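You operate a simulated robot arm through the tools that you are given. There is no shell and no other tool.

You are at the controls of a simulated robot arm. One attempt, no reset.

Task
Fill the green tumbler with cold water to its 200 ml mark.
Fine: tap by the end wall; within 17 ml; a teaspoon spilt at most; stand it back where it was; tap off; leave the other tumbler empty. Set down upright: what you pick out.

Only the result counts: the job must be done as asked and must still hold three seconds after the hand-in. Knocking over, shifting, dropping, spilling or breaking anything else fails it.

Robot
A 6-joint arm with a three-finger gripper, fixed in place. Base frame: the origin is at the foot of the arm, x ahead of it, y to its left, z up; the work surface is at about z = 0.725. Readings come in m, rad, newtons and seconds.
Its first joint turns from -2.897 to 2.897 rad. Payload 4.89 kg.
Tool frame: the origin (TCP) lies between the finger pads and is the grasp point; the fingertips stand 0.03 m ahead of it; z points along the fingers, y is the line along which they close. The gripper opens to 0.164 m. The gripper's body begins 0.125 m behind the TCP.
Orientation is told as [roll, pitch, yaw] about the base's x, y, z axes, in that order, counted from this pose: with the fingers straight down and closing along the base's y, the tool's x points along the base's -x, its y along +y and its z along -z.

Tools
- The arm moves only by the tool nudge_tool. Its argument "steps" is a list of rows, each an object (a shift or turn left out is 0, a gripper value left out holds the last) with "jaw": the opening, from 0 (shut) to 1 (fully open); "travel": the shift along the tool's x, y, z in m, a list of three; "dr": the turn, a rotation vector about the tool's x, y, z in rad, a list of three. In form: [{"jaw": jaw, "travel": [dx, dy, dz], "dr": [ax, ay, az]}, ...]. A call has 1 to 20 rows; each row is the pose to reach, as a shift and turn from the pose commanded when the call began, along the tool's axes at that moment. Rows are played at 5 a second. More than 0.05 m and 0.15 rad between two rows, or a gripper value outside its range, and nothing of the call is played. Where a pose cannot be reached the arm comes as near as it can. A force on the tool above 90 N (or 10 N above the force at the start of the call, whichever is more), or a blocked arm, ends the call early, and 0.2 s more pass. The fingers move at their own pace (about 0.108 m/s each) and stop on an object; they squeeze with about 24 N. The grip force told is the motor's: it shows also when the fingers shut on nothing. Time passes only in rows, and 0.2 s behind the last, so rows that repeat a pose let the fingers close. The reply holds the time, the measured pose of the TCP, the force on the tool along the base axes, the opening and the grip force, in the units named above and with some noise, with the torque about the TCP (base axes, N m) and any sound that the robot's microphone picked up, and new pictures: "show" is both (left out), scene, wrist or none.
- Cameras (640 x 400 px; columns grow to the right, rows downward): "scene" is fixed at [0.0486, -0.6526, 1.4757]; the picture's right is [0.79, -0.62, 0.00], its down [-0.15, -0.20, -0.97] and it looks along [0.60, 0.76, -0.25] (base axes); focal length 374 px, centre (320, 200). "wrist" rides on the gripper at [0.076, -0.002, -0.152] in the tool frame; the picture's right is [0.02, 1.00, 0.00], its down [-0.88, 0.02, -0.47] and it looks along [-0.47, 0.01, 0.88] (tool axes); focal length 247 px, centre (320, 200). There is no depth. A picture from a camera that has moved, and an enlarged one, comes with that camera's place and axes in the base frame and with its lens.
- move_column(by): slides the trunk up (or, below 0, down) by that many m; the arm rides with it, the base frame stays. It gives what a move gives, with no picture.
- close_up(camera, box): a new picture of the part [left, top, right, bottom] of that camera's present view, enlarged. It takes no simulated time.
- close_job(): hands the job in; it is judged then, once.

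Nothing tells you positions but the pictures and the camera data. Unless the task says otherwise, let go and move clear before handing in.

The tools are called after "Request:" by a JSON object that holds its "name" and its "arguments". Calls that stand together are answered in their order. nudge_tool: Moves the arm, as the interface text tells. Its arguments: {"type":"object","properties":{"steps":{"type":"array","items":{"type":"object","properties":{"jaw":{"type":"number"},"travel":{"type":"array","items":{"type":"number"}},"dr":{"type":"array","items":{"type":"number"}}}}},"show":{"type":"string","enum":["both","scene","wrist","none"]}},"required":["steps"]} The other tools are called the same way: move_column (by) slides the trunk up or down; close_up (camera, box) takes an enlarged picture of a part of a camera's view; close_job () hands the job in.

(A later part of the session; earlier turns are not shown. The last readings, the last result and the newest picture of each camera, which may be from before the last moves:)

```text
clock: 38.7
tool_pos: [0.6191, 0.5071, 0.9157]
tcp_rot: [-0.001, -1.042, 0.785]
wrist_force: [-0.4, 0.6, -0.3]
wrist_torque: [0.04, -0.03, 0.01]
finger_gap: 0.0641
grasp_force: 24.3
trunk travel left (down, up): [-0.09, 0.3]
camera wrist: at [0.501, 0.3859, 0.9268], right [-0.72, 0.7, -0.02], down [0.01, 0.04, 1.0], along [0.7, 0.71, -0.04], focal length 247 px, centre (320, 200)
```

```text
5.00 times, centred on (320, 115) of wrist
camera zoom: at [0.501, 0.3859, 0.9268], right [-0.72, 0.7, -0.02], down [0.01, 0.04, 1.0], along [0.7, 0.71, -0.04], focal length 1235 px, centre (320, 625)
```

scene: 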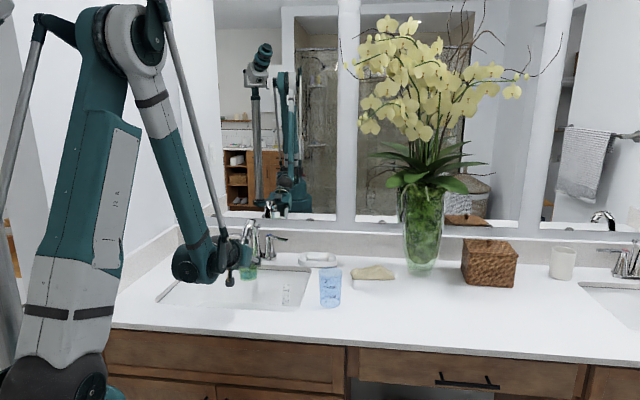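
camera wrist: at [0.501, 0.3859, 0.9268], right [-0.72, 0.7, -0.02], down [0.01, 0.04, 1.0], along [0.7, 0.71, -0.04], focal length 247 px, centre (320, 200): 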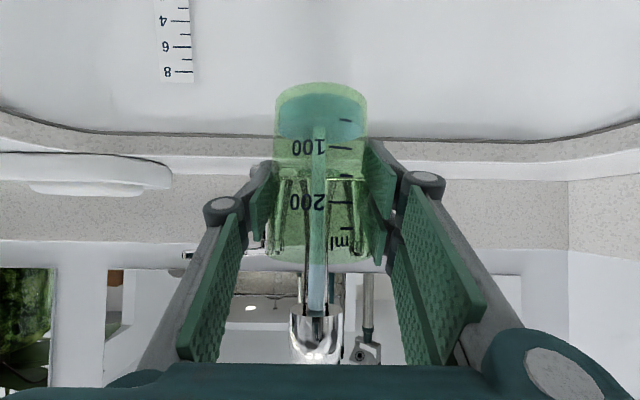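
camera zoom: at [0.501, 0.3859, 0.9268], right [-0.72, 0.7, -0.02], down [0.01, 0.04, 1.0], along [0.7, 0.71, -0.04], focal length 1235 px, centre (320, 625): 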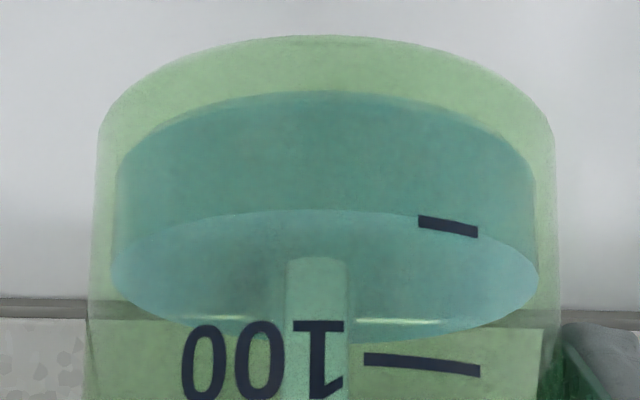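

The level stands just under the 50 ml mark, so the flow is roughly 40 ml/s. I'll dwell another 2 s and re-measure to pin the rate down.

Request:
{"name": "nudge_tool", "arguments": {"steps": [{"jaw": 0.2}, {"jaw": 0.2}, {"jaw": 0.2}, {"jaw": 0.2}, {"jaw": 0.2}, {"jaw": 0.2}, {"jaw": 0.2}, {"jaw": 0.2}, {"jaw": 0.2}], "show": "wrist"}}

Request:
{"name": "close_up", "arguments": {"camera": "wrist", "box": [265, 75, 375, 155]}}

Request:
{"name": "close_up", "arguments": {"camera": "wrist", "box": [265, 130, 375, 210]}}

```text
clock: 40.7
tool_pos: [0.62, 0.508, 0.9155]
tcp_rot: [0.0, -1.042, 0.786]
wrist_force: [0.2, 0.3, -1.2]
wrist_torque: [0.01, -0.02, 0.01]
finger_gap: 0.0641
grasp_force: 23.6
trunk travel left (down, up): [-0.09, 0.3]
camera wrist: at [0.501, 0.3859, 0.9267], right [-0.71, 0.7, -0.02], down [0.01, 0.04, 1.0], along [0.7, 0.71, -0.04], focal length 247 px, centre (320, 200)
```

wrist: 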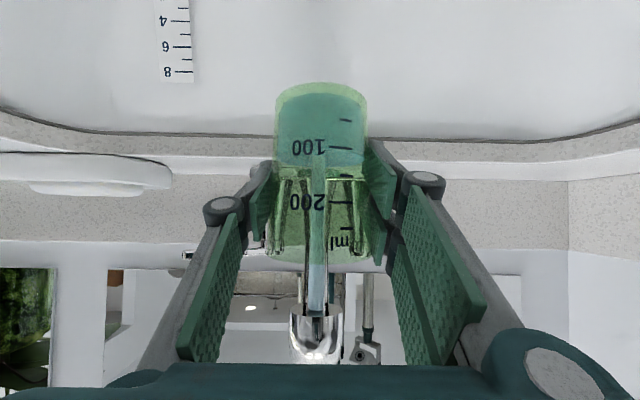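

```text
5.00 times, centred on (320, 115) of wrist
camera zoom: at [0.501, 0.3859, 0.9267], right [-0.71, 0.7, -0.02], down [0.01, 0.04, 1.0], along [0.7, 0.71, -0.04], focal length 1235 px, centre (320, 625)
```

zoom: 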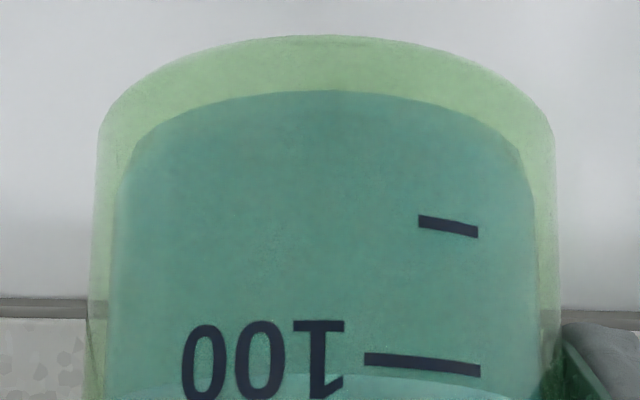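

```text
5.00 times, centred on (320, 170) of wrist
camera zoom: at [0.501, 0.3859, 0.9267], right [-0.71, 0.7, -0.02], down [0.01, 0.04, 1.0], along [0.7, 0.71, -0.04], focal length 1235 px, centre (320, 350)
```

zoom: 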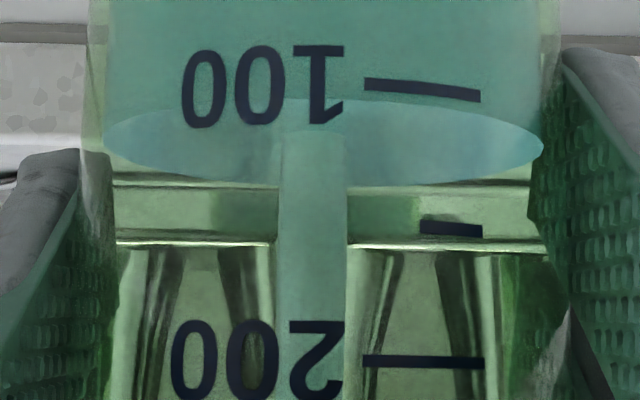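

Level is about 103 ml at 40.7 s, up from about 46 ml two seconds earlier, so the flow is ≈ 28.5 ml/s. Another 2 s should bring it to around 160 ml; I'll check there before the last bit.

Request:
{"name": "nudge_tool", "arguments": {"steps": [{"jaw": 0.2}, {"jaw": 0.2}, {"jaw": 0.2}, {"jaw": 0.2}, {"jaw": 0.2}, {"jaw": 0.2}, {"jaw": 0.2}, {"jaw": 0.2}, {"jaw": 0.2}], "show": "wrist"}}

Request:
{"name": "close_up", "arguments": {"camera": "wrist", "box": [265, 130, 375, 210]}}

Request:
{"name": "close_up", "arguments": {"camera": "wrist", "box": [265, 170, 375, 250]}}

```text
clock: 42.7
tool_pos: [0.62, 0.5071, 0.916]
tcp_rot: [0.001, -1.043, 0.785]
wrist_force: [0.2, -0.1, -2.5]
wrist_torque: [0.0, 0.01, 0.02]
finger_gap: 0.0643
grasp_force: 24.9
trunk travel left (down, up): [-0.09, 0.3]
camera wrist: at [0.501, 0.3859, 0.9267], right [-0.72, 0.7, -0.02], down [0.01, 0.04, 1.0], along [0.7, 0.71, -0.04], focal length 247 px, centre (320, 200)
```

wrist: 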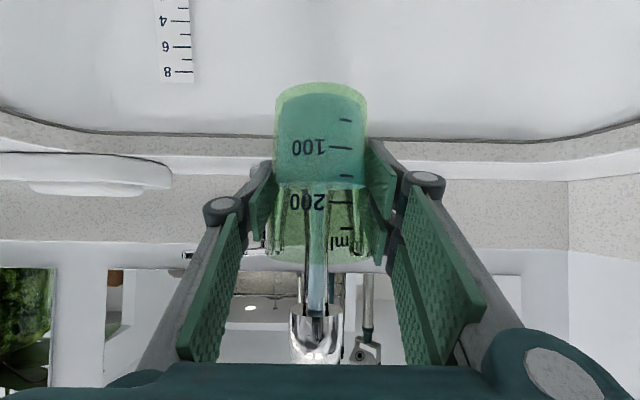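

```text
5.00 times, centred on (320, 170) of wrist
camera zoom: at [0.501, 0.3859, 0.9267], right [-0.72, 0.7, -0.02], down [0.01, 0.04, 1.0], along [0.7, 0.71, -0.04], focal length 1235 px, centre (320, 350)
```

zoom: 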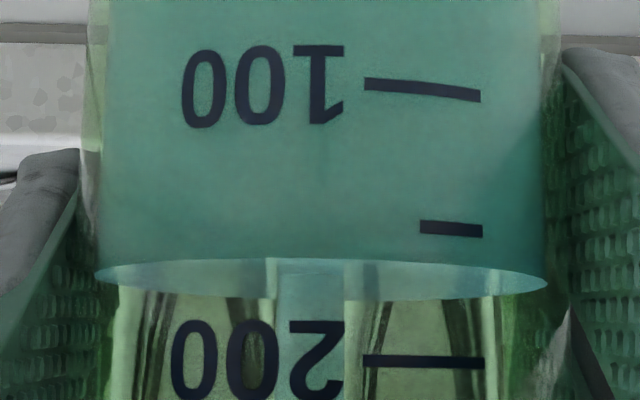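

```text
5.00 times, centred on (320, 210) of wrist
camera zoom: at [0.501, 0.3859, 0.9267], right [-0.72, 0.7, -0.02], down [0.01, 0.04, 1.0], along [0.7, 0.71, -0.04], focal length 1235 px, centre (320, 150)
```

zoom: 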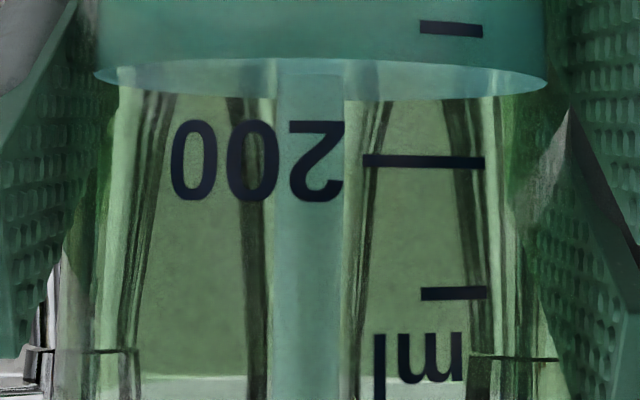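

Level ≈ 162 ml with about 29 ml/s. About 1 s more under the stream plus the time to back out should land at 200 ml, so I'll dwell five rows and then withdraw smoothly.

Request:
{"name": "nudge_tool", "arguments": {"steps": [{"jaw": 0.2}, {"jaw": 0.2}, {"jaw": 0.2}, {"jaw": 0.2}, {"jaw": 0.2}, {"travel": [0.01, 0, -0.0173]}, {"travel": [0.0275, 0, -0.0476]}, {"travel": [0.0425, 0, -0.0736]}, {"travel": [0.0465, 0, -0.0805]}, {"travel": [0.0465, 0, -0.0805]}], "show": "both"}}

Request:
{"name": "close_up", "arguments": {"camera": "wrist", "box": [265, 170, 375, 250]}}

Request:
{"name": "close_up", "arguments": {"camera": "scene", "box": [150, 200, 310, 320]}}

```text
clock: 44.9
tool_pos: [0.5535, 0.4411, 0.9166]
tcp_rot: [0.002, -1.042, 0.786]
wrist_force: [-0.7, 0.2, -3.3]
wrist_torque: [0.02, -0.02, -0.04]
finger_gap: 0.0644
grasp_force: 23.7
trunk travel left (down, up): [-0.09, 0.3]
camera wrist: at [0.4345, 0.3198, 0.9278], right [-0.72, 0.7, -0.02], down [0.01, 0.04, 1.0], along [0.7, 0.71, -0.04], focal length 247 px, centre (320, 200)
```

scene: 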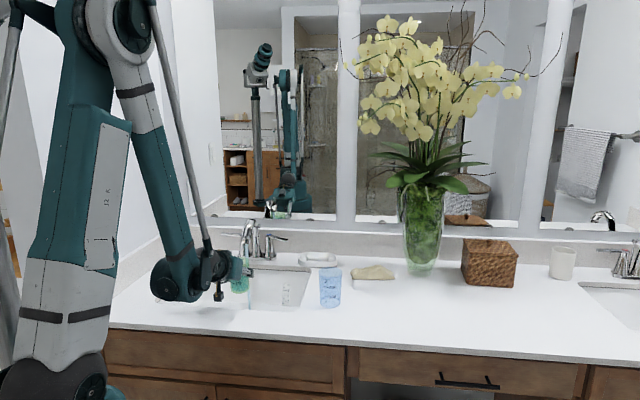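
wrist: 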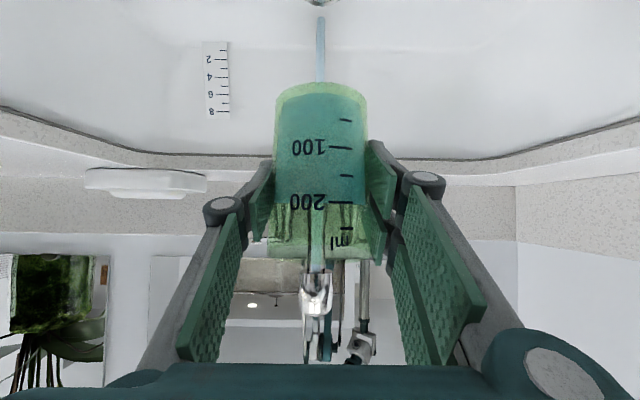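

```text
5.00 times, centred on (320, 210) of wrist
camera zoom: at [0.4345, 0.3198, 0.9278], right [-0.72, 0.7, -0.02], down [0.01, 0.04, 1.0], along [0.7, 0.71, -0.04], focal length 1235 px, centre (320, 150)
```

zoom: 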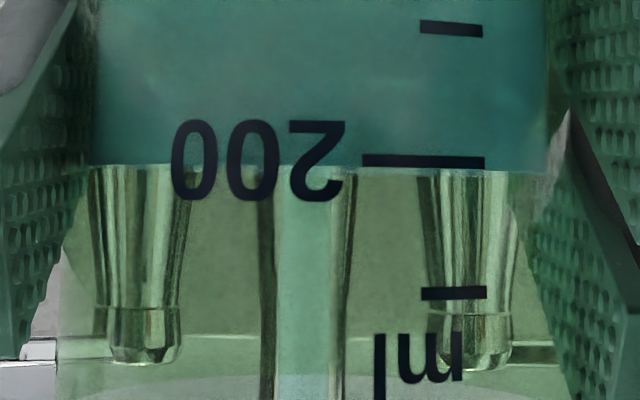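

```text
3.33 times, centred on (230, 260) of scene
camera zoom: at [0.0486, -0.6526, 1.4757], right [0.79, -0.62, 0.0], down [-0.15, -0.2, -0.97], along [0.6, 0.76, -0.25], focal length 1247 px, centre (620, 0)
```

zoom: 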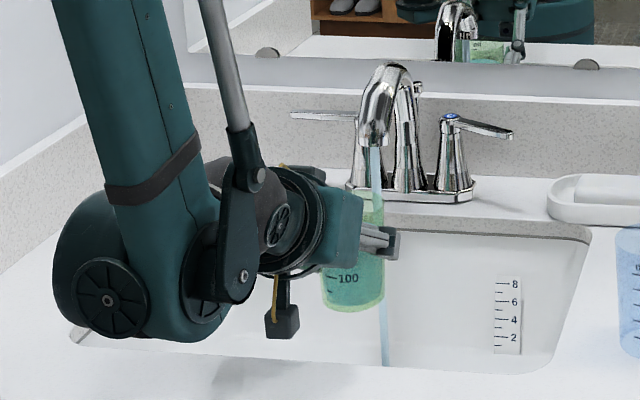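

The level sits right at the 200 ml line (about 202 ml), so no top-up is needed. Now I'll raise the trunk back up to lift the tumbler out of the basin.

Request:
{"name": "move_column", "arguments": {"by": 0.085}}

Request:
{"name": "close_up", "arguments": {"camera": "wrist", "box": [240, 60, 400, 280]}}

```text
clock: 46.1
tool_pos: [0.5526, 0.4429, 1.0007]
tcp_rot: [0.001, -1.042, 0.785]
wrist_force: [0.2, -0.2, -2.8]
wrist_torque: [-0.02, -0.01, -0.02]
finger_gap: 0.0642
grasp_force: 24.0
trunk travel left (down, up): [-0.175, 0.215]
```

```text
1.82 times, centred on (320, 170) of wrist
camera zoom: at [0.4347, 0.32, 1.0127], right [-0.72, 0.7, -0.02], down [0.01, 0.04, 1.0], along [0.7, 0.71, -0.04], focal length 449 px, centre (320, 254)
```

zoom: 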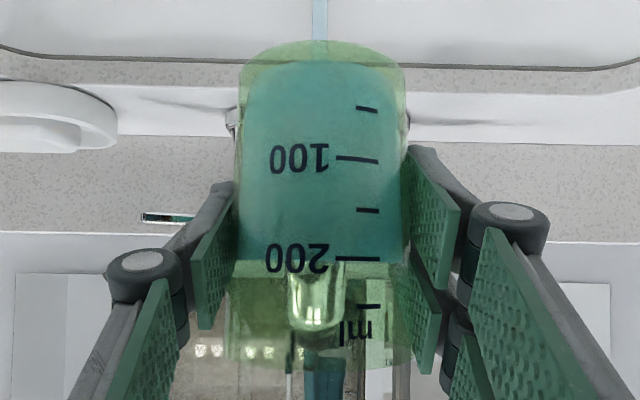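

No slip with the water in. I'll rise 10 cm and carry it smoothly back above its original place (e1 ≈ 0.5285, n ≈ 0.5665), clearing the blue tumbler.

Request:
{"name": "nudge_tool", "arguments": {"steps": [{"jaw": 0.2, "travel": [-0.0086, 0, -0.005]}, {"travel": [-0.0259, 0, -0.0151]}, {"travel": [-0.0518, 0, -0.0302]}, {"travel": [-0.0777, 0, -0.0454]}, {"travel": [-0.0864, 0, -0.0504]}, {"travel": [-0.085, -0.009, -0.0528]}, {"travel": [-0.0815, -0.0316, -0.0587]}, {"travel": [-0.0767, -0.0631, -0.067]}, {"travel": [-0.0712, -0.0992, -0.0765]}, {"travel": [-0.0656, -0.1353, -0.086]}, {"travel": [-0.0601, -0.1713, -0.0955]}, {"travel": [-0.0545, -0.2074, -0.105]}, {"travel": [-0.049, -0.2435, -0.1145]}, {"travel": [-0.0434, -0.2796, -0.124]}, {"travel": [-0.0379, -0.3156, -0.1335]}, {"travel": [-0.0323, -0.3517, -0.143]}, {"travel": [-0.0268, -0.3878, -0.1525]}, {"travel": [-0.022, -0.4193, -0.1608]}, {"travel": [-0.0185, -0.4419, -0.1667]}, {"travel": [-0.0171, -0.4509, -0.1691]}], "show": "both"}}

Request:
{"name": "close_up", "arguments": {"camera": "wrist", "box": [240, 60, 400, 280]}}

Request:
{"name": "close_up", "arguments": {"camera": "scene", "box": [300, 200, 460, 330]}}

```text
clock: 50.3
tool_pos: [0.7761, 0.0246, 1.1041]
tcp_rot: [-0.001, -1.041, 0.787]
wrist_force: [-0.3, -0.4, -2.1]
wrist_torque: [0.01, 0.0, 0.0]
finger_gap: 0.0645
grasp_force: 24.4
trunk travel left (down, up): [-0.175, 0.215]
camera wrist: at [0.6577, -0.0961, 1.1139], right [-0.72, 0.7, -0.02], down [0.01, 0.04, 1.0], along [0.7, 0.71, -0.04], focal length 247 px, centre (320, 200)
```

scene: 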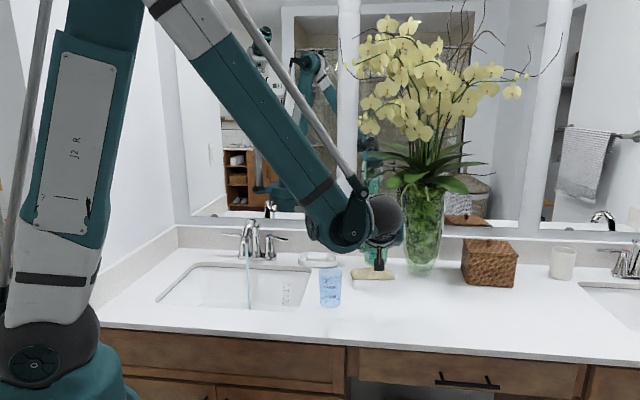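
wrist: 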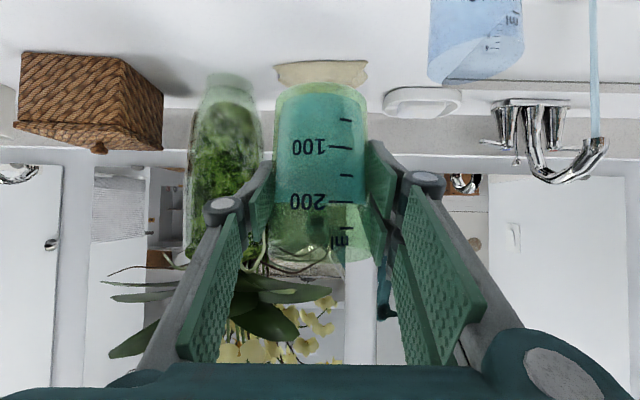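

```text
1.82 times, centred on (320, 170) of wrist
camera zoom: at [0.6577, -0.0961, 1.1139], right [-0.72, 0.7, -0.02], down [0.01, 0.04, 1.0], along [0.7, 0.71, -0.04], focal length 449 px, centre (320, 254)
```

zoom: 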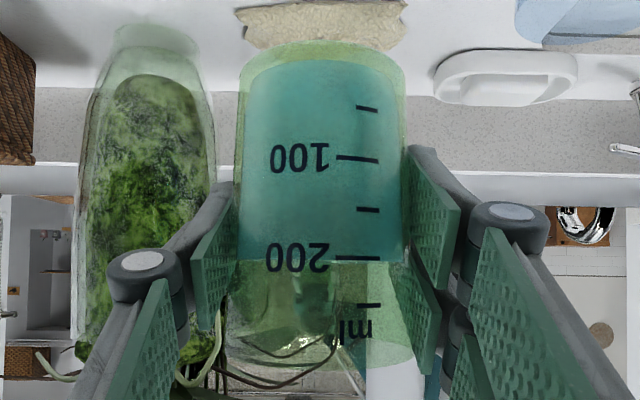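

```text
3.08 times, centred on (380, 265) of scene
camera zoom: at [0.0486, -0.6526, 1.4757], right [0.79, -0.62, 0.0], down [-0.15, -0.2, -0.97], along [0.6, 0.76, -0.25], focal length 1152 px, centre (135, 0)
```

zoom: 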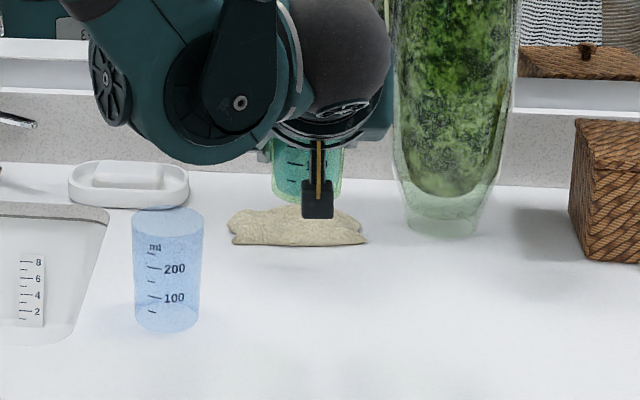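

Over the original spot, water steady at the 200 line. Lowering to just above the counter, with a 3 mm sideways correction.

Request:
{"name": "nudge_tool", "arguments": {"steps": [{"jaw": 0.2, "travel": [0.013, 0.0005, 0.0076]}, {"travel": [0.0389, 0.001, 0.0227]}, {"travel": [0.0691, 0.002, 0.0403]}, {"travel": [0.0993, 0.003, 0.058]}, {"travel": [0.1209, 0.003, 0.0706]}, {"travel": [0.1313, 0.003, 0.0766]}, {"travel": [0.1339, 0.003, 0.0781]}, {"travel": [0.1339, 0.003, 0.0781]}], "show": "both"}}

Request:
{"name": "close_up", "arguments": {"camera": "scene", "box": [300, 250, 420, 325]}}

```text
clock: 52.1
tool_pos: [0.7726, 0.0268, 0.9469]
tcp_rot: [-0.001, -1.041, 0.786]
wrist_force: [-0.4, 0.2, -1.8]
wrist_torque: [0.01, -0.02, 0.03]
finger_gap: 0.0645
grasp_force: 24.0
trunk travel left (down, up): [-0.175, 0.215]
camera wrist: at [0.6537, -0.0939, 0.9578], right [-0.72, 0.7, -0.02], down [0.01, 0.04, 1.0], along [0.7, 0.71, -0.04], focal length 247 px, centre (320, 200)
```

scene: 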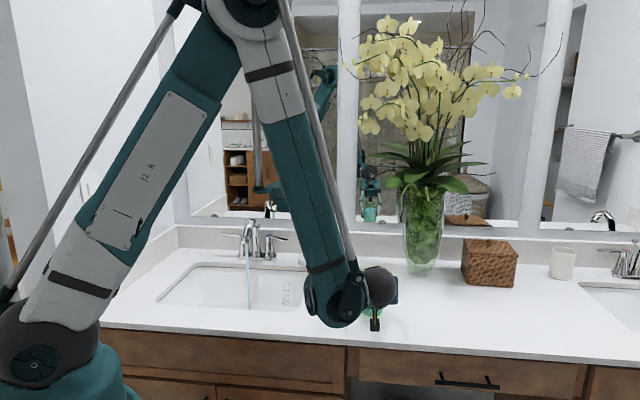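
wrist: 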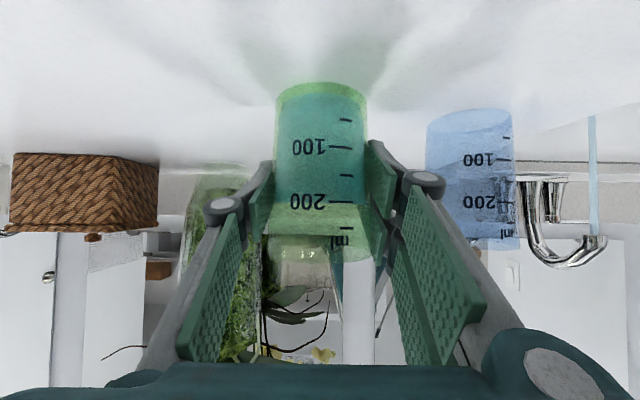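

```text
5.33 times, centred on (360, 288) of scene
camera zoom: at [0.0486, -0.6526, 1.4757], right [0.79, -0.62, 0.0], down [-0.15, -0.2, -0.97], along [0.6, 0.76, -0.25], focal length 1996 px, centre (107, -267)
```

zoom: 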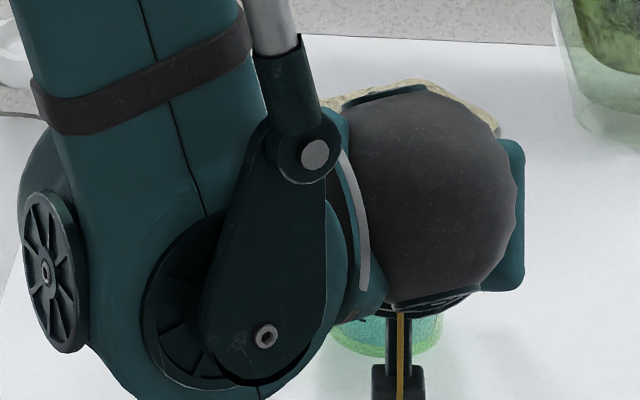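

About 4 mm above the counter. I'll trim the position by 1 mm and ease down in millimetre steps until I feel contact.

Request:
{"name": "nudge_tool", "arguments": {"steps": [{"jaw": 0.2, "travel": [0.0008, -0.001, 0.0017]}, {"travel": [0.0017, -0.001, 0.0022]}, {"travel": [0.0017, -0.001, 0.0022]}], "show": "none"}}

Request:
{"name": "nudge_tool", "arguments": {"steps": [{"jaw": 0.2, "travel": [0.0009, 0, 0.0005]}, {"travel": [0.0009, 0, 0.0005]}], "show": "none"}}

```text
clock: 52.9
tool_pos: [0.7744, 0.0278, 0.9449]
tcp_rot: [0.001, -1.042, 0.785]
wrist_force: [0.0, 1.3, -1.8]
wrist_torque: [-0.01, 0.0, 0.0]
finger_gap: 0.0643
grasp_force: 24.4
trunk travel left (down, up): [-0.175, 0.215]
```

```text
clock: 53.5
tool_pos: [0.7753, 0.0278, 0.9451]
tcp_rot: [0.0, -1.041, 0.786]
wrist_force: [-1.2, -3.5, 9.8]
wrist_torque: [0.26, 0.05, 0.06]
finger_gap: 0.0644
grasp_force: 24.1
trunk travel left (down, up): [-0.175, 0.215]
```

Contact felt (about 10 N upward). I'll relieve the pressure by a millimetre, then open the jaws.

Request:
{"name": "nudge_tool", "arguments": {"steps": [{"jaw": 0.2, "travel": [-0.0008, 0, -0.0005]}, {"jaw": 0.42, "travel": [-0.0008, 0, -0.0005]}, {"jaw": 0.55, "travel": [-0.0008, 0, -0.0005]}, {"jaw": 0.68, "travel": [-0.0008, 0, -0.0005]}, {"jaw": 0.68, "travel": [-0.0008, 0, -0.0005]}], "show": "both"}}

Request:
{"name": "close_up", "arguments": {"camera": "wrist", "box": [240, 60, 400, 280]}}

Request:
{"name": "close_up", "arguments": {"camera": "scene", "box": [300, 250, 420, 325]}}

```text
clock: 54.7
tool_pos: [0.775, 0.0268, 0.9454]
tcp_rot: [-0.001, -1.042, 0.785]
wrist_force: [-0.1, 1.2, 0.3]
wrist_torque: [0.0, 0.04, -0.01]
finger_gap: 0.1114
grasp_force: 0.0
trunk travel left (down, up): [-0.175, 0.215]
camera wrist: at [0.6557, -0.0937, 0.9552], right [-0.71, 0.7, -0.02], down [0.01, 0.04, 1.0], along [0.7, 0.71, -0.04], focal length 247 px, centre (320, 200)
```

scene: 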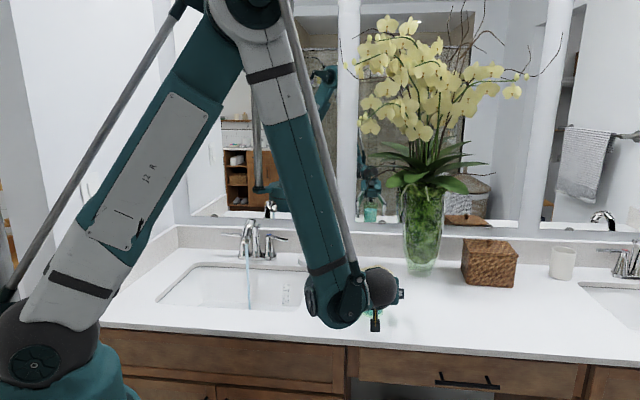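
wrist: 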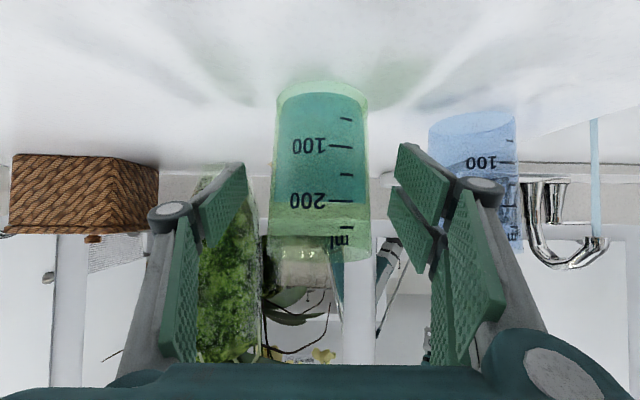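

```text
1.82 times, centred on (320, 170) of wrist
camera zoom: at [0.6557, -0.0937, 0.9552], right [-0.71, 0.7, -0.02], down [0.01, 0.04, 1.0], along [0.7, 0.71, -0.04], focal length 449 px, centre (320, 254)
```

zoom: 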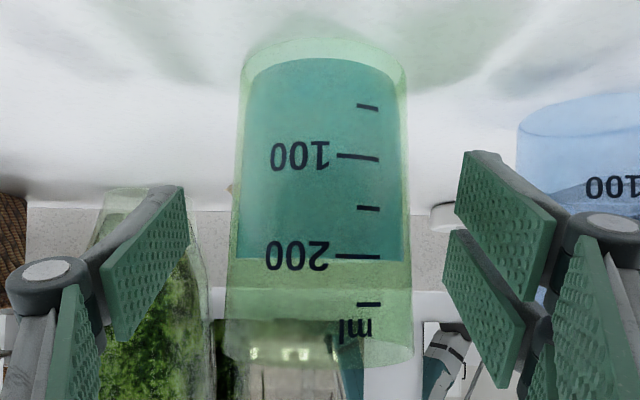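

```text
5.33 times, centred on (360, 288) of scene
camera zoom: at [0.0486, -0.6526, 1.4757], right [0.79, -0.62, 0.0], down [-0.15, -0.2, -0.97], along [0.6, 0.76, -0.25], focal length 1996 px, centre (107, -267)
```

zoom: 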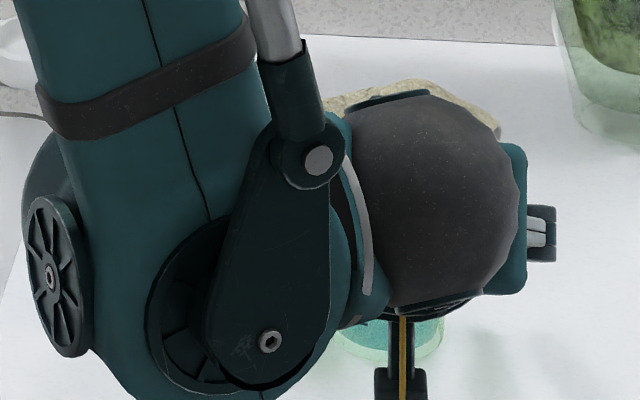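

It stands upright with the water on the 200 line. I'll withdraw straight back along the tool axis, then check its place against the first picture.

Request:
{"name": "nudge_tool", "arguments": {"steps": [{"jaw": 0.68, "travel": [0, 0, -0.02]}, {"travel": [0, 0, -0.06]}, {"travel": [0, 0, -0.1]}, {"travel": [0, 0, -0.14]}, {"travel": [-0.04, 0, -0.16]}, {"travel": [-0.08, 0, -0.18]}, {"travel": [-0.12, 0, -0.2]}], "show": "both"}}

Request:
{"name": "close_up", "arguments": {"camera": "scene", "box": [300, 250, 420, 325]}}

```text
clock: 56.3
tool_pos: [0.6947, -0.054, 1.1473]
tcp_rot: [-0.001, -1.041, 0.785]
wrist_force: [1.3, -0.3, 0.3]
wrist_torque: [0.05, 0.07, 0.15]
finger_gap: 0.1114
grasp_force: 0.1
trunk travel left (down, up): [-0.175, 0.215]
camera wrist: at [0.5769, -0.175, 1.1586], right [-0.71, 0.7, -0.02], down [0.01, 0.04, 1.0], along [0.7, 0.71, -0.04], focal length 247 px, centre (320, 200)
```

scene: 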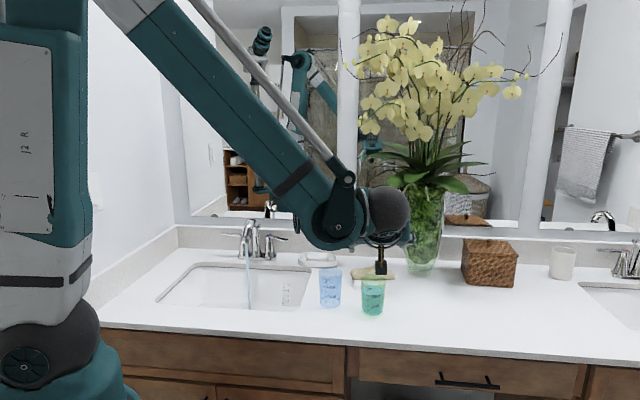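
wrist: 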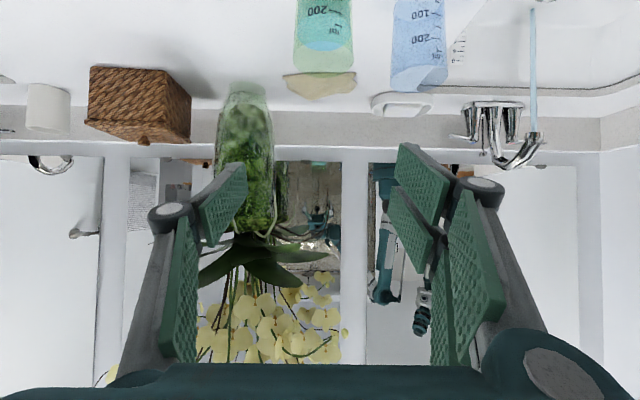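

```text
5.33 times, centred on (360, 288) of scene
camera zoom: at [0.0486, -0.6526, 1.4757], right [0.79, -0.62, 0.0], down [-0.15, -0.2, -0.97], along [0.6, 0.76, -0.25], focal length 1996 px, centre (107, -267)
```

zoom: 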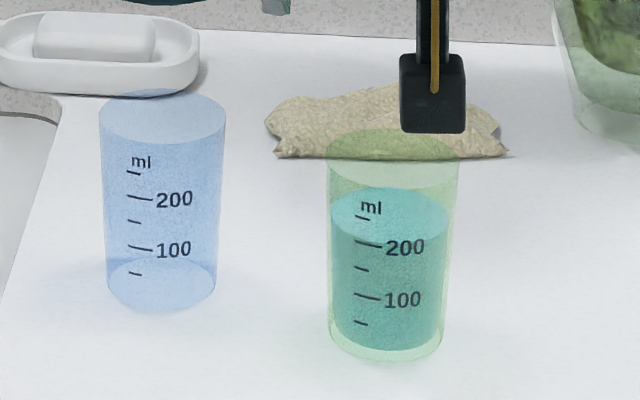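

The tumbler is back in its place, matching the first picture within about a millimetre, and the blue one is untouched and empty. Next I'll close the fist and carry it round to in front of the open cold lever to push it shut.

Request:
{"name": "nudge_tool", "arguments": {"steps": [{"jaw": 0.3, "travel": [-0.0155, 0.0334, 0.0265]}, {"jaw": 0, "travel": [-0.0309, 0.0669, 0.053]}, {"travel": [-0.0464, 0.1003, 0.0796]}, {"travel": [-0.0619, 0.1338, 0.1061]}, {"travel": [-0.0774, 0.1672, 0.1326]}, {"travel": [-0.0928, 0.2006, 0.1591]}, {"travel": [-0.1083, 0.2341, 0.1856]}, {"travel": [-0.1238, 0.2675, 0.2122]}, {"travel": [-0.1392, 0.301, 0.2387]}, {"travel": [-0.1547, 0.3344, 0.2652]}, {"travel": [-0.121, 0.3344, 0.2849]}, {"travel": [-0.0873, 0.3344, 0.3045]}, {"travel": [-0.0536, 0.3344, 0.3242]}, {"travel": [-0.0536, 0.3344, 0.3242]}], "show": "both"}}

Request:
{"name": "close_up", "arguments": {"camera": "wrist", "box": [220, 60, 440, 240]}}

Request:
{"name": "close_up", "arguments": {"camera": "scene", "box": [200, 200, 340, 320]}}

```text
clock: 59.3
tool_pos: [0.6729, 0.4029, 1.0308]
tcp_rot: [0.0, -1.043, 0.785]
wrist_force: [0.6, 0.3, -0.5]
wrist_torque: [0.0, -0.02, 0.03]
finger_gap: 0.0002
grasp_force: 23.9
trunk travel left (down, up): [-0.175, 0.215]
camera wrist: at [0.555, 0.281, 1.0413], right [-0.71, 0.7, -0.02], down [0.01, 0.04, 1.0], along [0.7, 0.71, -0.04], focal length 247 px, centre (320, 200)
```

scene: 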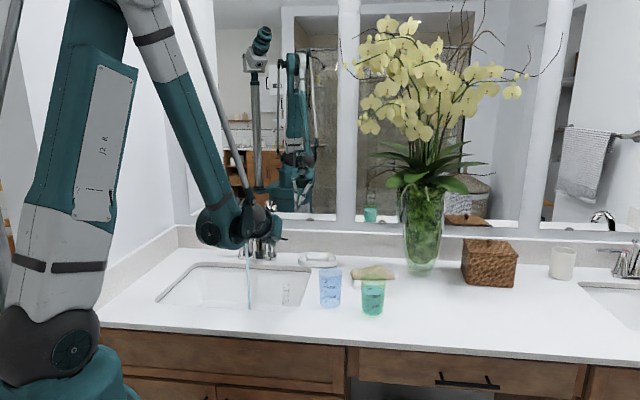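
wrist: 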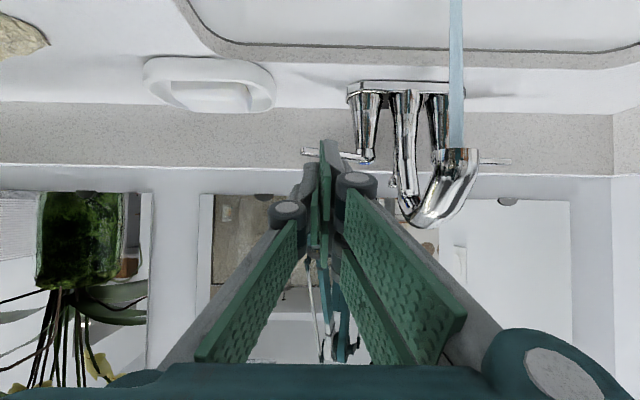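

```text
2.22 times, centred on (330, 150) of wrist
camera zoom: at [0.555, 0.281, 1.0413], right [-0.71, 0.7, -0.02], down [0.01, 0.04, 1.0], along [0.7, 0.71, -0.04], focal length 549 px, centre (298, 311)
```

zoom: 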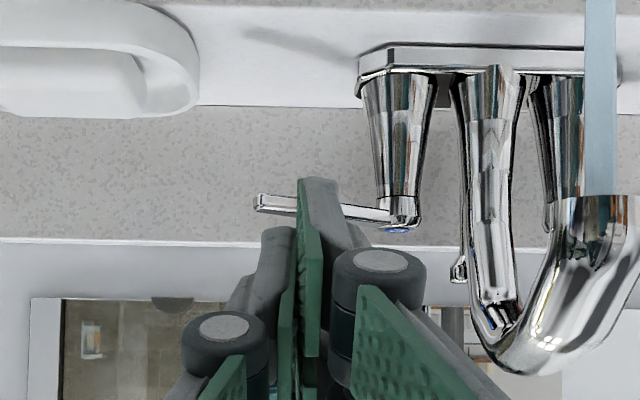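

```text
3.33 times, centred on (270, 260) of scene
camera zoom: at [0.0486, -0.6526, 1.4757], right [0.79, -0.62, 0.0], down [-0.15, -0.2, -0.97], along [0.6, 0.76, -0.25], focal length 1247 px, centre (487, 0)
```

zoom: 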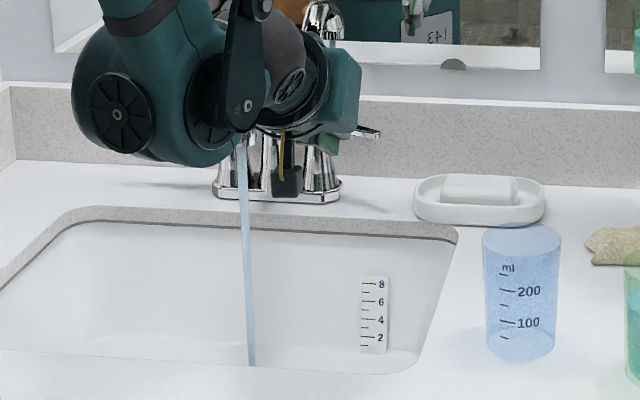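

The closed fingertips are in line with the lever about 57 mm from its pivot. I'll lower to lever height and advance to just short of touching.

Request:
{"name": "nudge_tool", "arguments": {"steps": [{"jaw": 0, "travel": [0.0195, 0, 0.0113]}, {"travel": [0.0389, 0, 0.0227]}, {"travel": [0.0175, 0, 0.0594]}, {"travel": [-0.0039, 0, 0.0961]}, {"travel": [-0.0039, 0, 0.0961]}], "show": "both"}}

Request:
{"name": "close_up", "arguments": {"camera": "wrist", "box": [220, 60, 440, 240]}}

Request:
{"name": "close_up", "arguments": {"camera": "scene", "box": [210, 210, 330, 290]}}

```text
clock: 60.5
tool_pos: [0.7369, 0.4631, 0.9871]
tcp_rot: [0.001, -1.041, 0.786]
wrist_force: [1.5, 0.0, 0.6]
wrist_torque: [0.03, 0.03, 0.04]
finger_gap: 0.0
grasp_force: 23.9
trunk travel left (down, up): [-0.175, 0.215]
camera wrist: at [0.617, 0.3399, 0.9982], right [-0.72, 0.7, -0.02], down [0.01, 0.04, 1.0], along [0.7, 0.71, -0.04], focal length 247 px, centre (320, 200)
```

scene: 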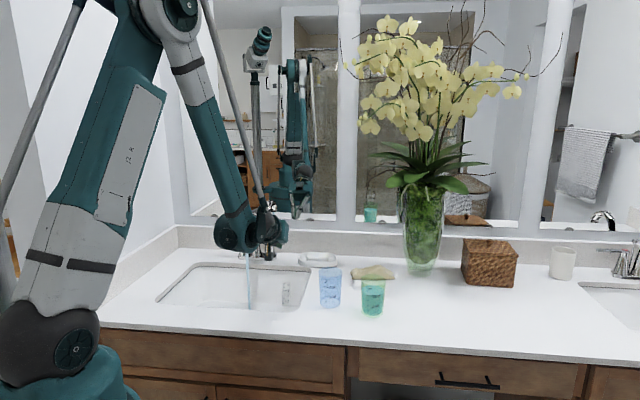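
wrist: 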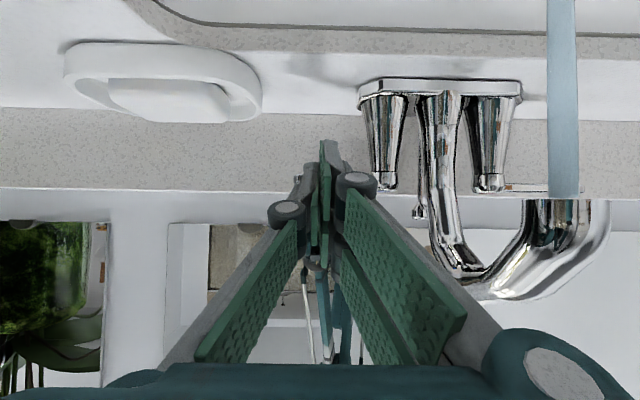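

```text
2.22 times, centred on (330, 150) of wrist
camera zoom: at [0.617, 0.3399, 0.9982], right [-0.72, 0.7, -0.02], down [0.01, 0.04, 1.0], along [0.7, 0.71, -0.04], focal length 549 px, centre (298, 311)
```

zoom: 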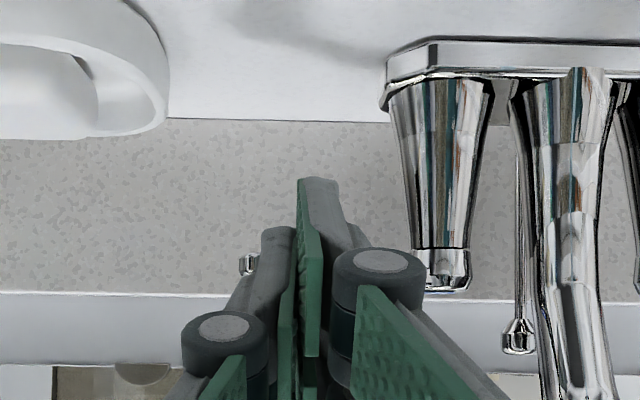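

```text
5.00 times, centred on (270, 250) of scene
camera zoom: at [0.0486, -0.6526, 1.4757], right [0.79, -0.62, 0.0], down [-0.15, -0.2, -0.97], along [0.6, 0.76, -0.25], focal length 1871 px, centre (570, -50)
```

zoom: 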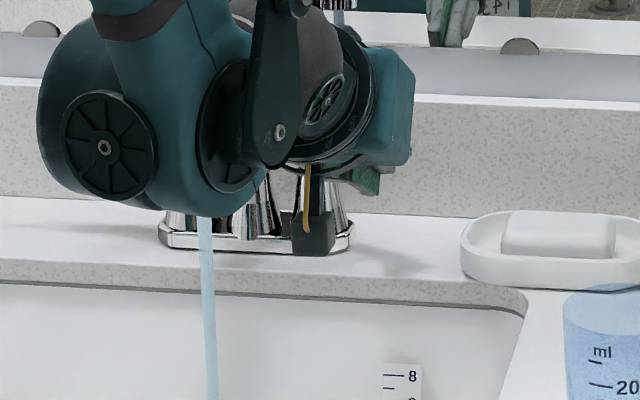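

Lever is directly ahead of the fingertips at matching height. Pushing it toward the wall in small steps.

Request:
{"name": "nudge_tool", "arguments": {"steps": [{"jaw": 0, "travel": [-0.003, 0, 0.0052]}, {"travel": [-0.006, 0, 0.0104]}, {"travel": [-0.0091, 0, 0.0155]}, {"travel": [-0.0121, 0, 0.0207]}, {"travel": [-0.0151, 0, 0.0259]}, {"travel": [-0.0151, 0, 0.0259]}], "show": "both"}}

Request:
{"name": "close_up", "arguments": {"camera": "wrist", "box": [220, 60, 440, 240]}}

Request:
{"name": "close_up", "arguments": {"camera": "scene", "box": [210, 230, 330, 310]}}

```text
clock: 61.9
tool_pos: [0.7561, 0.4819, 0.986]
tcp_rot: [0.0, -1.043, 0.786]
wrist_force: [0.1, 0.0, -0.5]
wrist_torque: [0.01, -0.03, 0.04]
finger_gap: 0.0
grasp_force: 24.6
trunk travel left (down, up): [-0.175, 0.215]
camera wrist: at [0.6377, 0.3611, 0.9969], right [-0.72, 0.7, -0.02], down [0.01, 0.04, 1.0], along [0.7, 0.71, -0.04], focal length 247 px, centre (320, 200)
```

scene: 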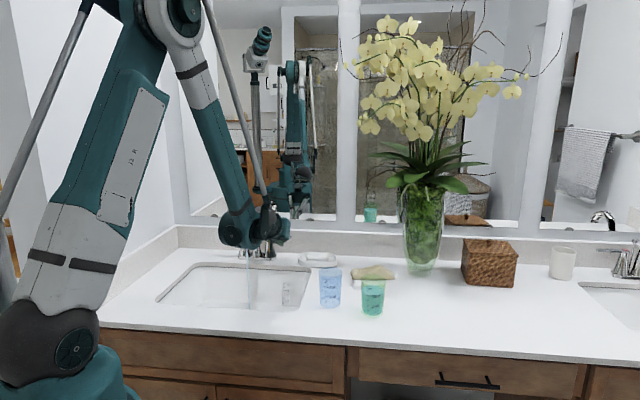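
wrist: 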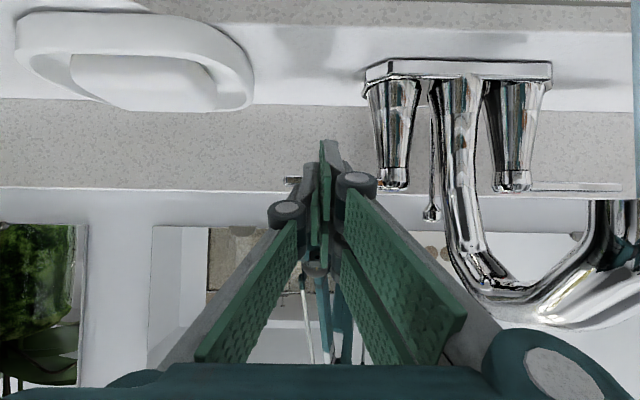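

```text
2.22 times, centred on (330, 150) of wrist
camera zoom: at [0.6377, 0.3611, 0.9969], right [-0.72, 0.7, -0.02], down [0.01, 0.04, 1.0], along [0.7, 0.71, -0.04], focal length 549 px, centre (298, 311)
```

zoom: 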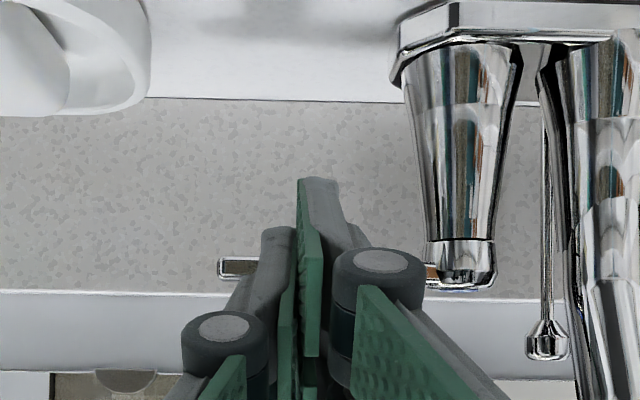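

```text
5.00 times, centred on (270, 270) of scene
camera zoom: at [0.0486, -0.6526, 1.4757], right [0.79, -0.62, 0.0], down [-0.15, -0.2, -0.97], along [0.6, 0.76, -0.25], focal length 1871 px, centre (570, -150)
```

zoom: 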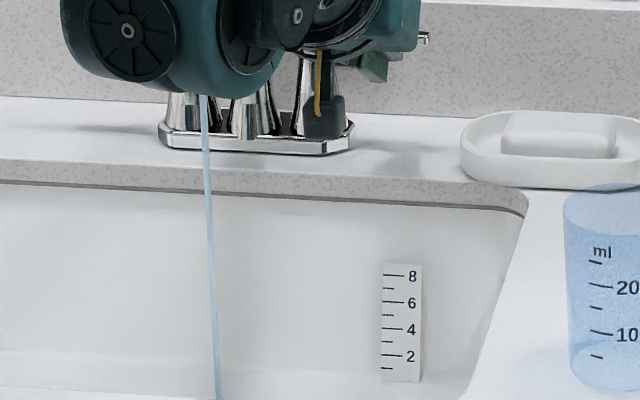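

The stream is thinning as the lever closes. Continuing in small steps.

Request:
{"name": "nudge_tool", "arguments": {"steps": [{"jaw": 0, "travel": [-0.0015, 0, 0.0026]}, {"travel": [-0.003, 0, 0.0052]}, {"travel": [-0.0045, 0, 0.0078]}, {"travel": [-0.0055, 0, 0.0095]}, {"travel": [-0.0055, 0, 0.0095]}], "show": "wrist"}}

Request:
{"name": "close_up", "arguments": {"camera": "wrist", "box": [220, 60, 440, 240]}}

Request:
{"name": "close_up", "arguments": {"camera": "scene", "box": [210, 230, 330, 310]}}

```text
clock: 63.1
tool_pos: [0.7623, 0.4872, 0.9889]
tcp_rot: [0.001, -1.043, 0.784]
wrist_force: [-47.5, -53.6, 8.3]
wrist_torque: [-0.36, 0.25, 0.07]
finger_gap: 0.0061
grasp_force: 44.2
trunk travel left (down, up): [-0.175, 0.215]
camera wrist: at [0.6434, 0.3668, 0.9988], right [-0.71, 0.7, -0.02], down [0.01, 0.04, 1.0], along [0.7, 0.71, -0.04], focal length 247 px, centre (320, 200)
```

wrist: 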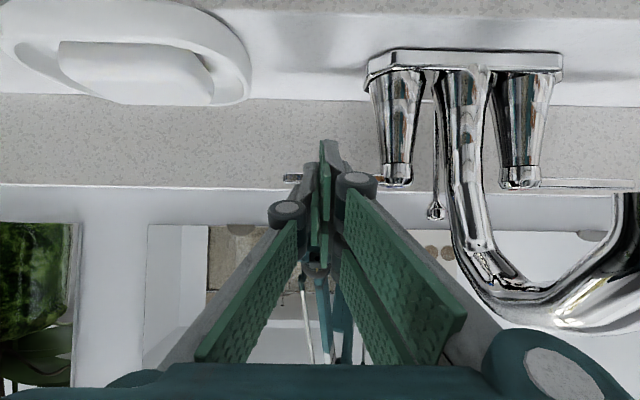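

```text
2.22 times, centred on (330, 150) of wrist
camera zoom: at [0.6434, 0.3668, 0.9988], right [-0.71, 0.7, -0.02], down [0.01, 0.04, 1.0], along [0.7, 0.71, -0.04], focal length 549 px, centre (298, 311)
```

zoom: 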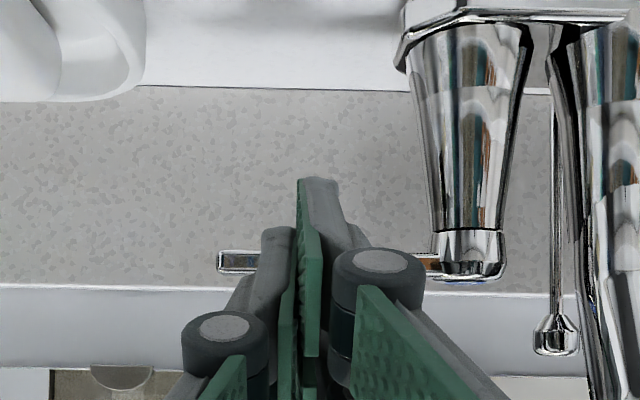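

```text
5.00 times, centred on (270, 270) of scene
camera zoom: at [0.0486, -0.6526, 1.4757], right [0.79, -0.62, 0.0], down [-0.15, -0.2, -0.97], along [0.6, 0.76, -0.25], focal length 1871 px, centre (570, -150)
```

zoom: 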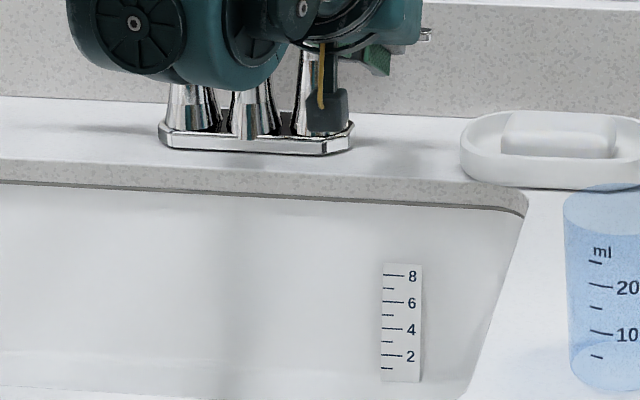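

The water has stopped and the lever is against its closed stop. Backing straight off and up, then verifying.

Request:
{"name": "nudge_tool", "arguments": {"steps": [{"jaw": 0, "travel": [0.005, 0, -0.0086]}, {"travel": [0.0202, 0, -0.0345]}, {"travel": [0.0403, 0, -0.0691]}, {"travel": [0.0605, 0, -0.1036]}, {"travel": [0.026, 0, -0.1238]}, {"travel": [-0.0086, 0, -0.1439]}, {"travel": [-0.0431, 0, -0.1641]}, {"travel": [-0.0431, 0, -0.1641]}], "show": "both"}}

Request:
{"name": "close_up", "arguments": {"camera": "scene", "box": [200, 210, 330, 310]}}

Request:
{"name": "close_up", "arguments": {"camera": "scene", "box": [300, 250, 420, 325]}}

Request:
{"name": "close_up", "arguments": {"camera": "wrist", "box": [220, 20, 520, 220]}}

```text
clock: 64.9
tool_pos: [0.6791, 0.4037, 1.107]
tcp_rot: [0.0, -1.042, 0.785]
wrist_force: [-0.2, -0.7, 0.7]
wrist_torque: [0.01, -0.02, -0.02]
finger_gap: 0.0001
grasp_force: 45.2
trunk travel left (down, up): [-0.175, 0.215]
camera wrist: at [0.5619, 0.2823, 1.1173], right [-0.71, 0.7, -0.02], down [0.01, 0.04, 1.0], along [0.7, 0.71, -0.04], focal length 247 px, centre (320, 200)
```

scene: 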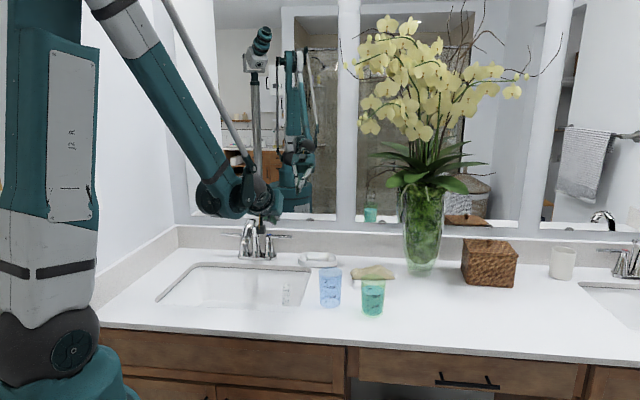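
wrist: 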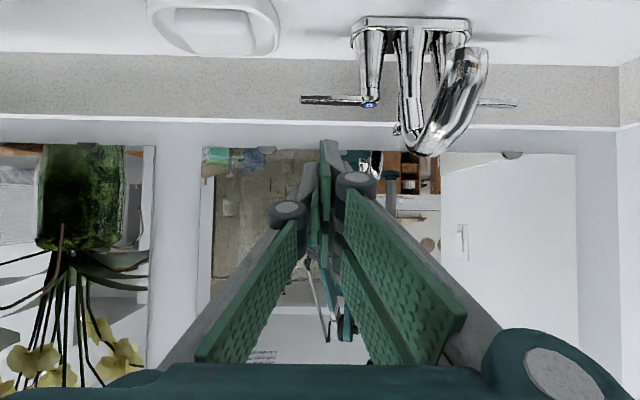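

```text
4.00 times, centred on (265, 260) of scene
camera zoom: at [0.0486, -0.6526, 1.4757], right [0.79, -0.62, 0.0], down [-0.15, -0.2, -0.97], along [0.6, 0.76, -0.25], focal length 1497 px, centre (540, -40)
```

zoom: 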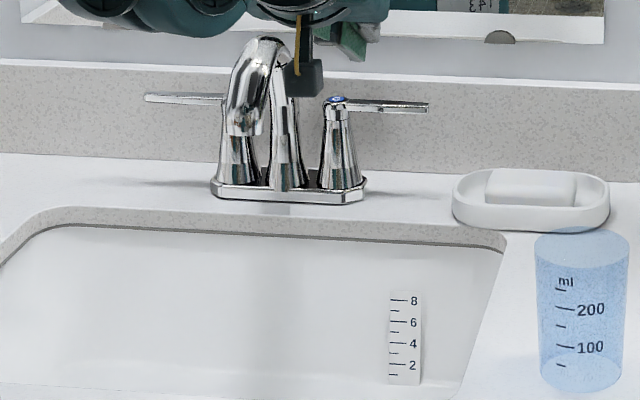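

```text
5.33 times, centred on (360, 288) of scene
camera zoom: at [0.0486, -0.6526, 1.4757], right [0.79, -0.62, 0.0], down [-0.15, -0.2, -0.97], along [0.6, 0.76, -0.25], focal length 1996 px, centre (107, -267)
```

zoom: 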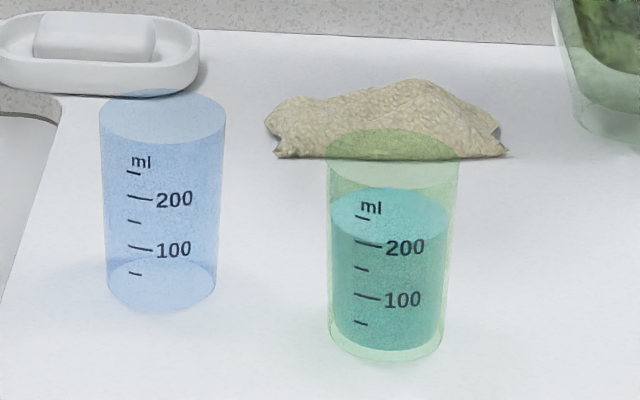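

```text
2.00 times, centred on (370, 120) of wrist
camera zoom: at [0.5619, 0.2823, 1.1173], right [-0.71, 0.7, -0.02], down [0.01, 0.04, 1.0], along [0.7, 0.71, -0.04], focal length 494 px, centre (220, 360)
```

zoom: 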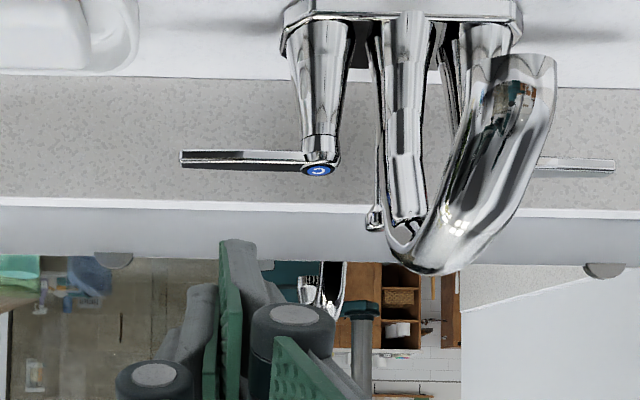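

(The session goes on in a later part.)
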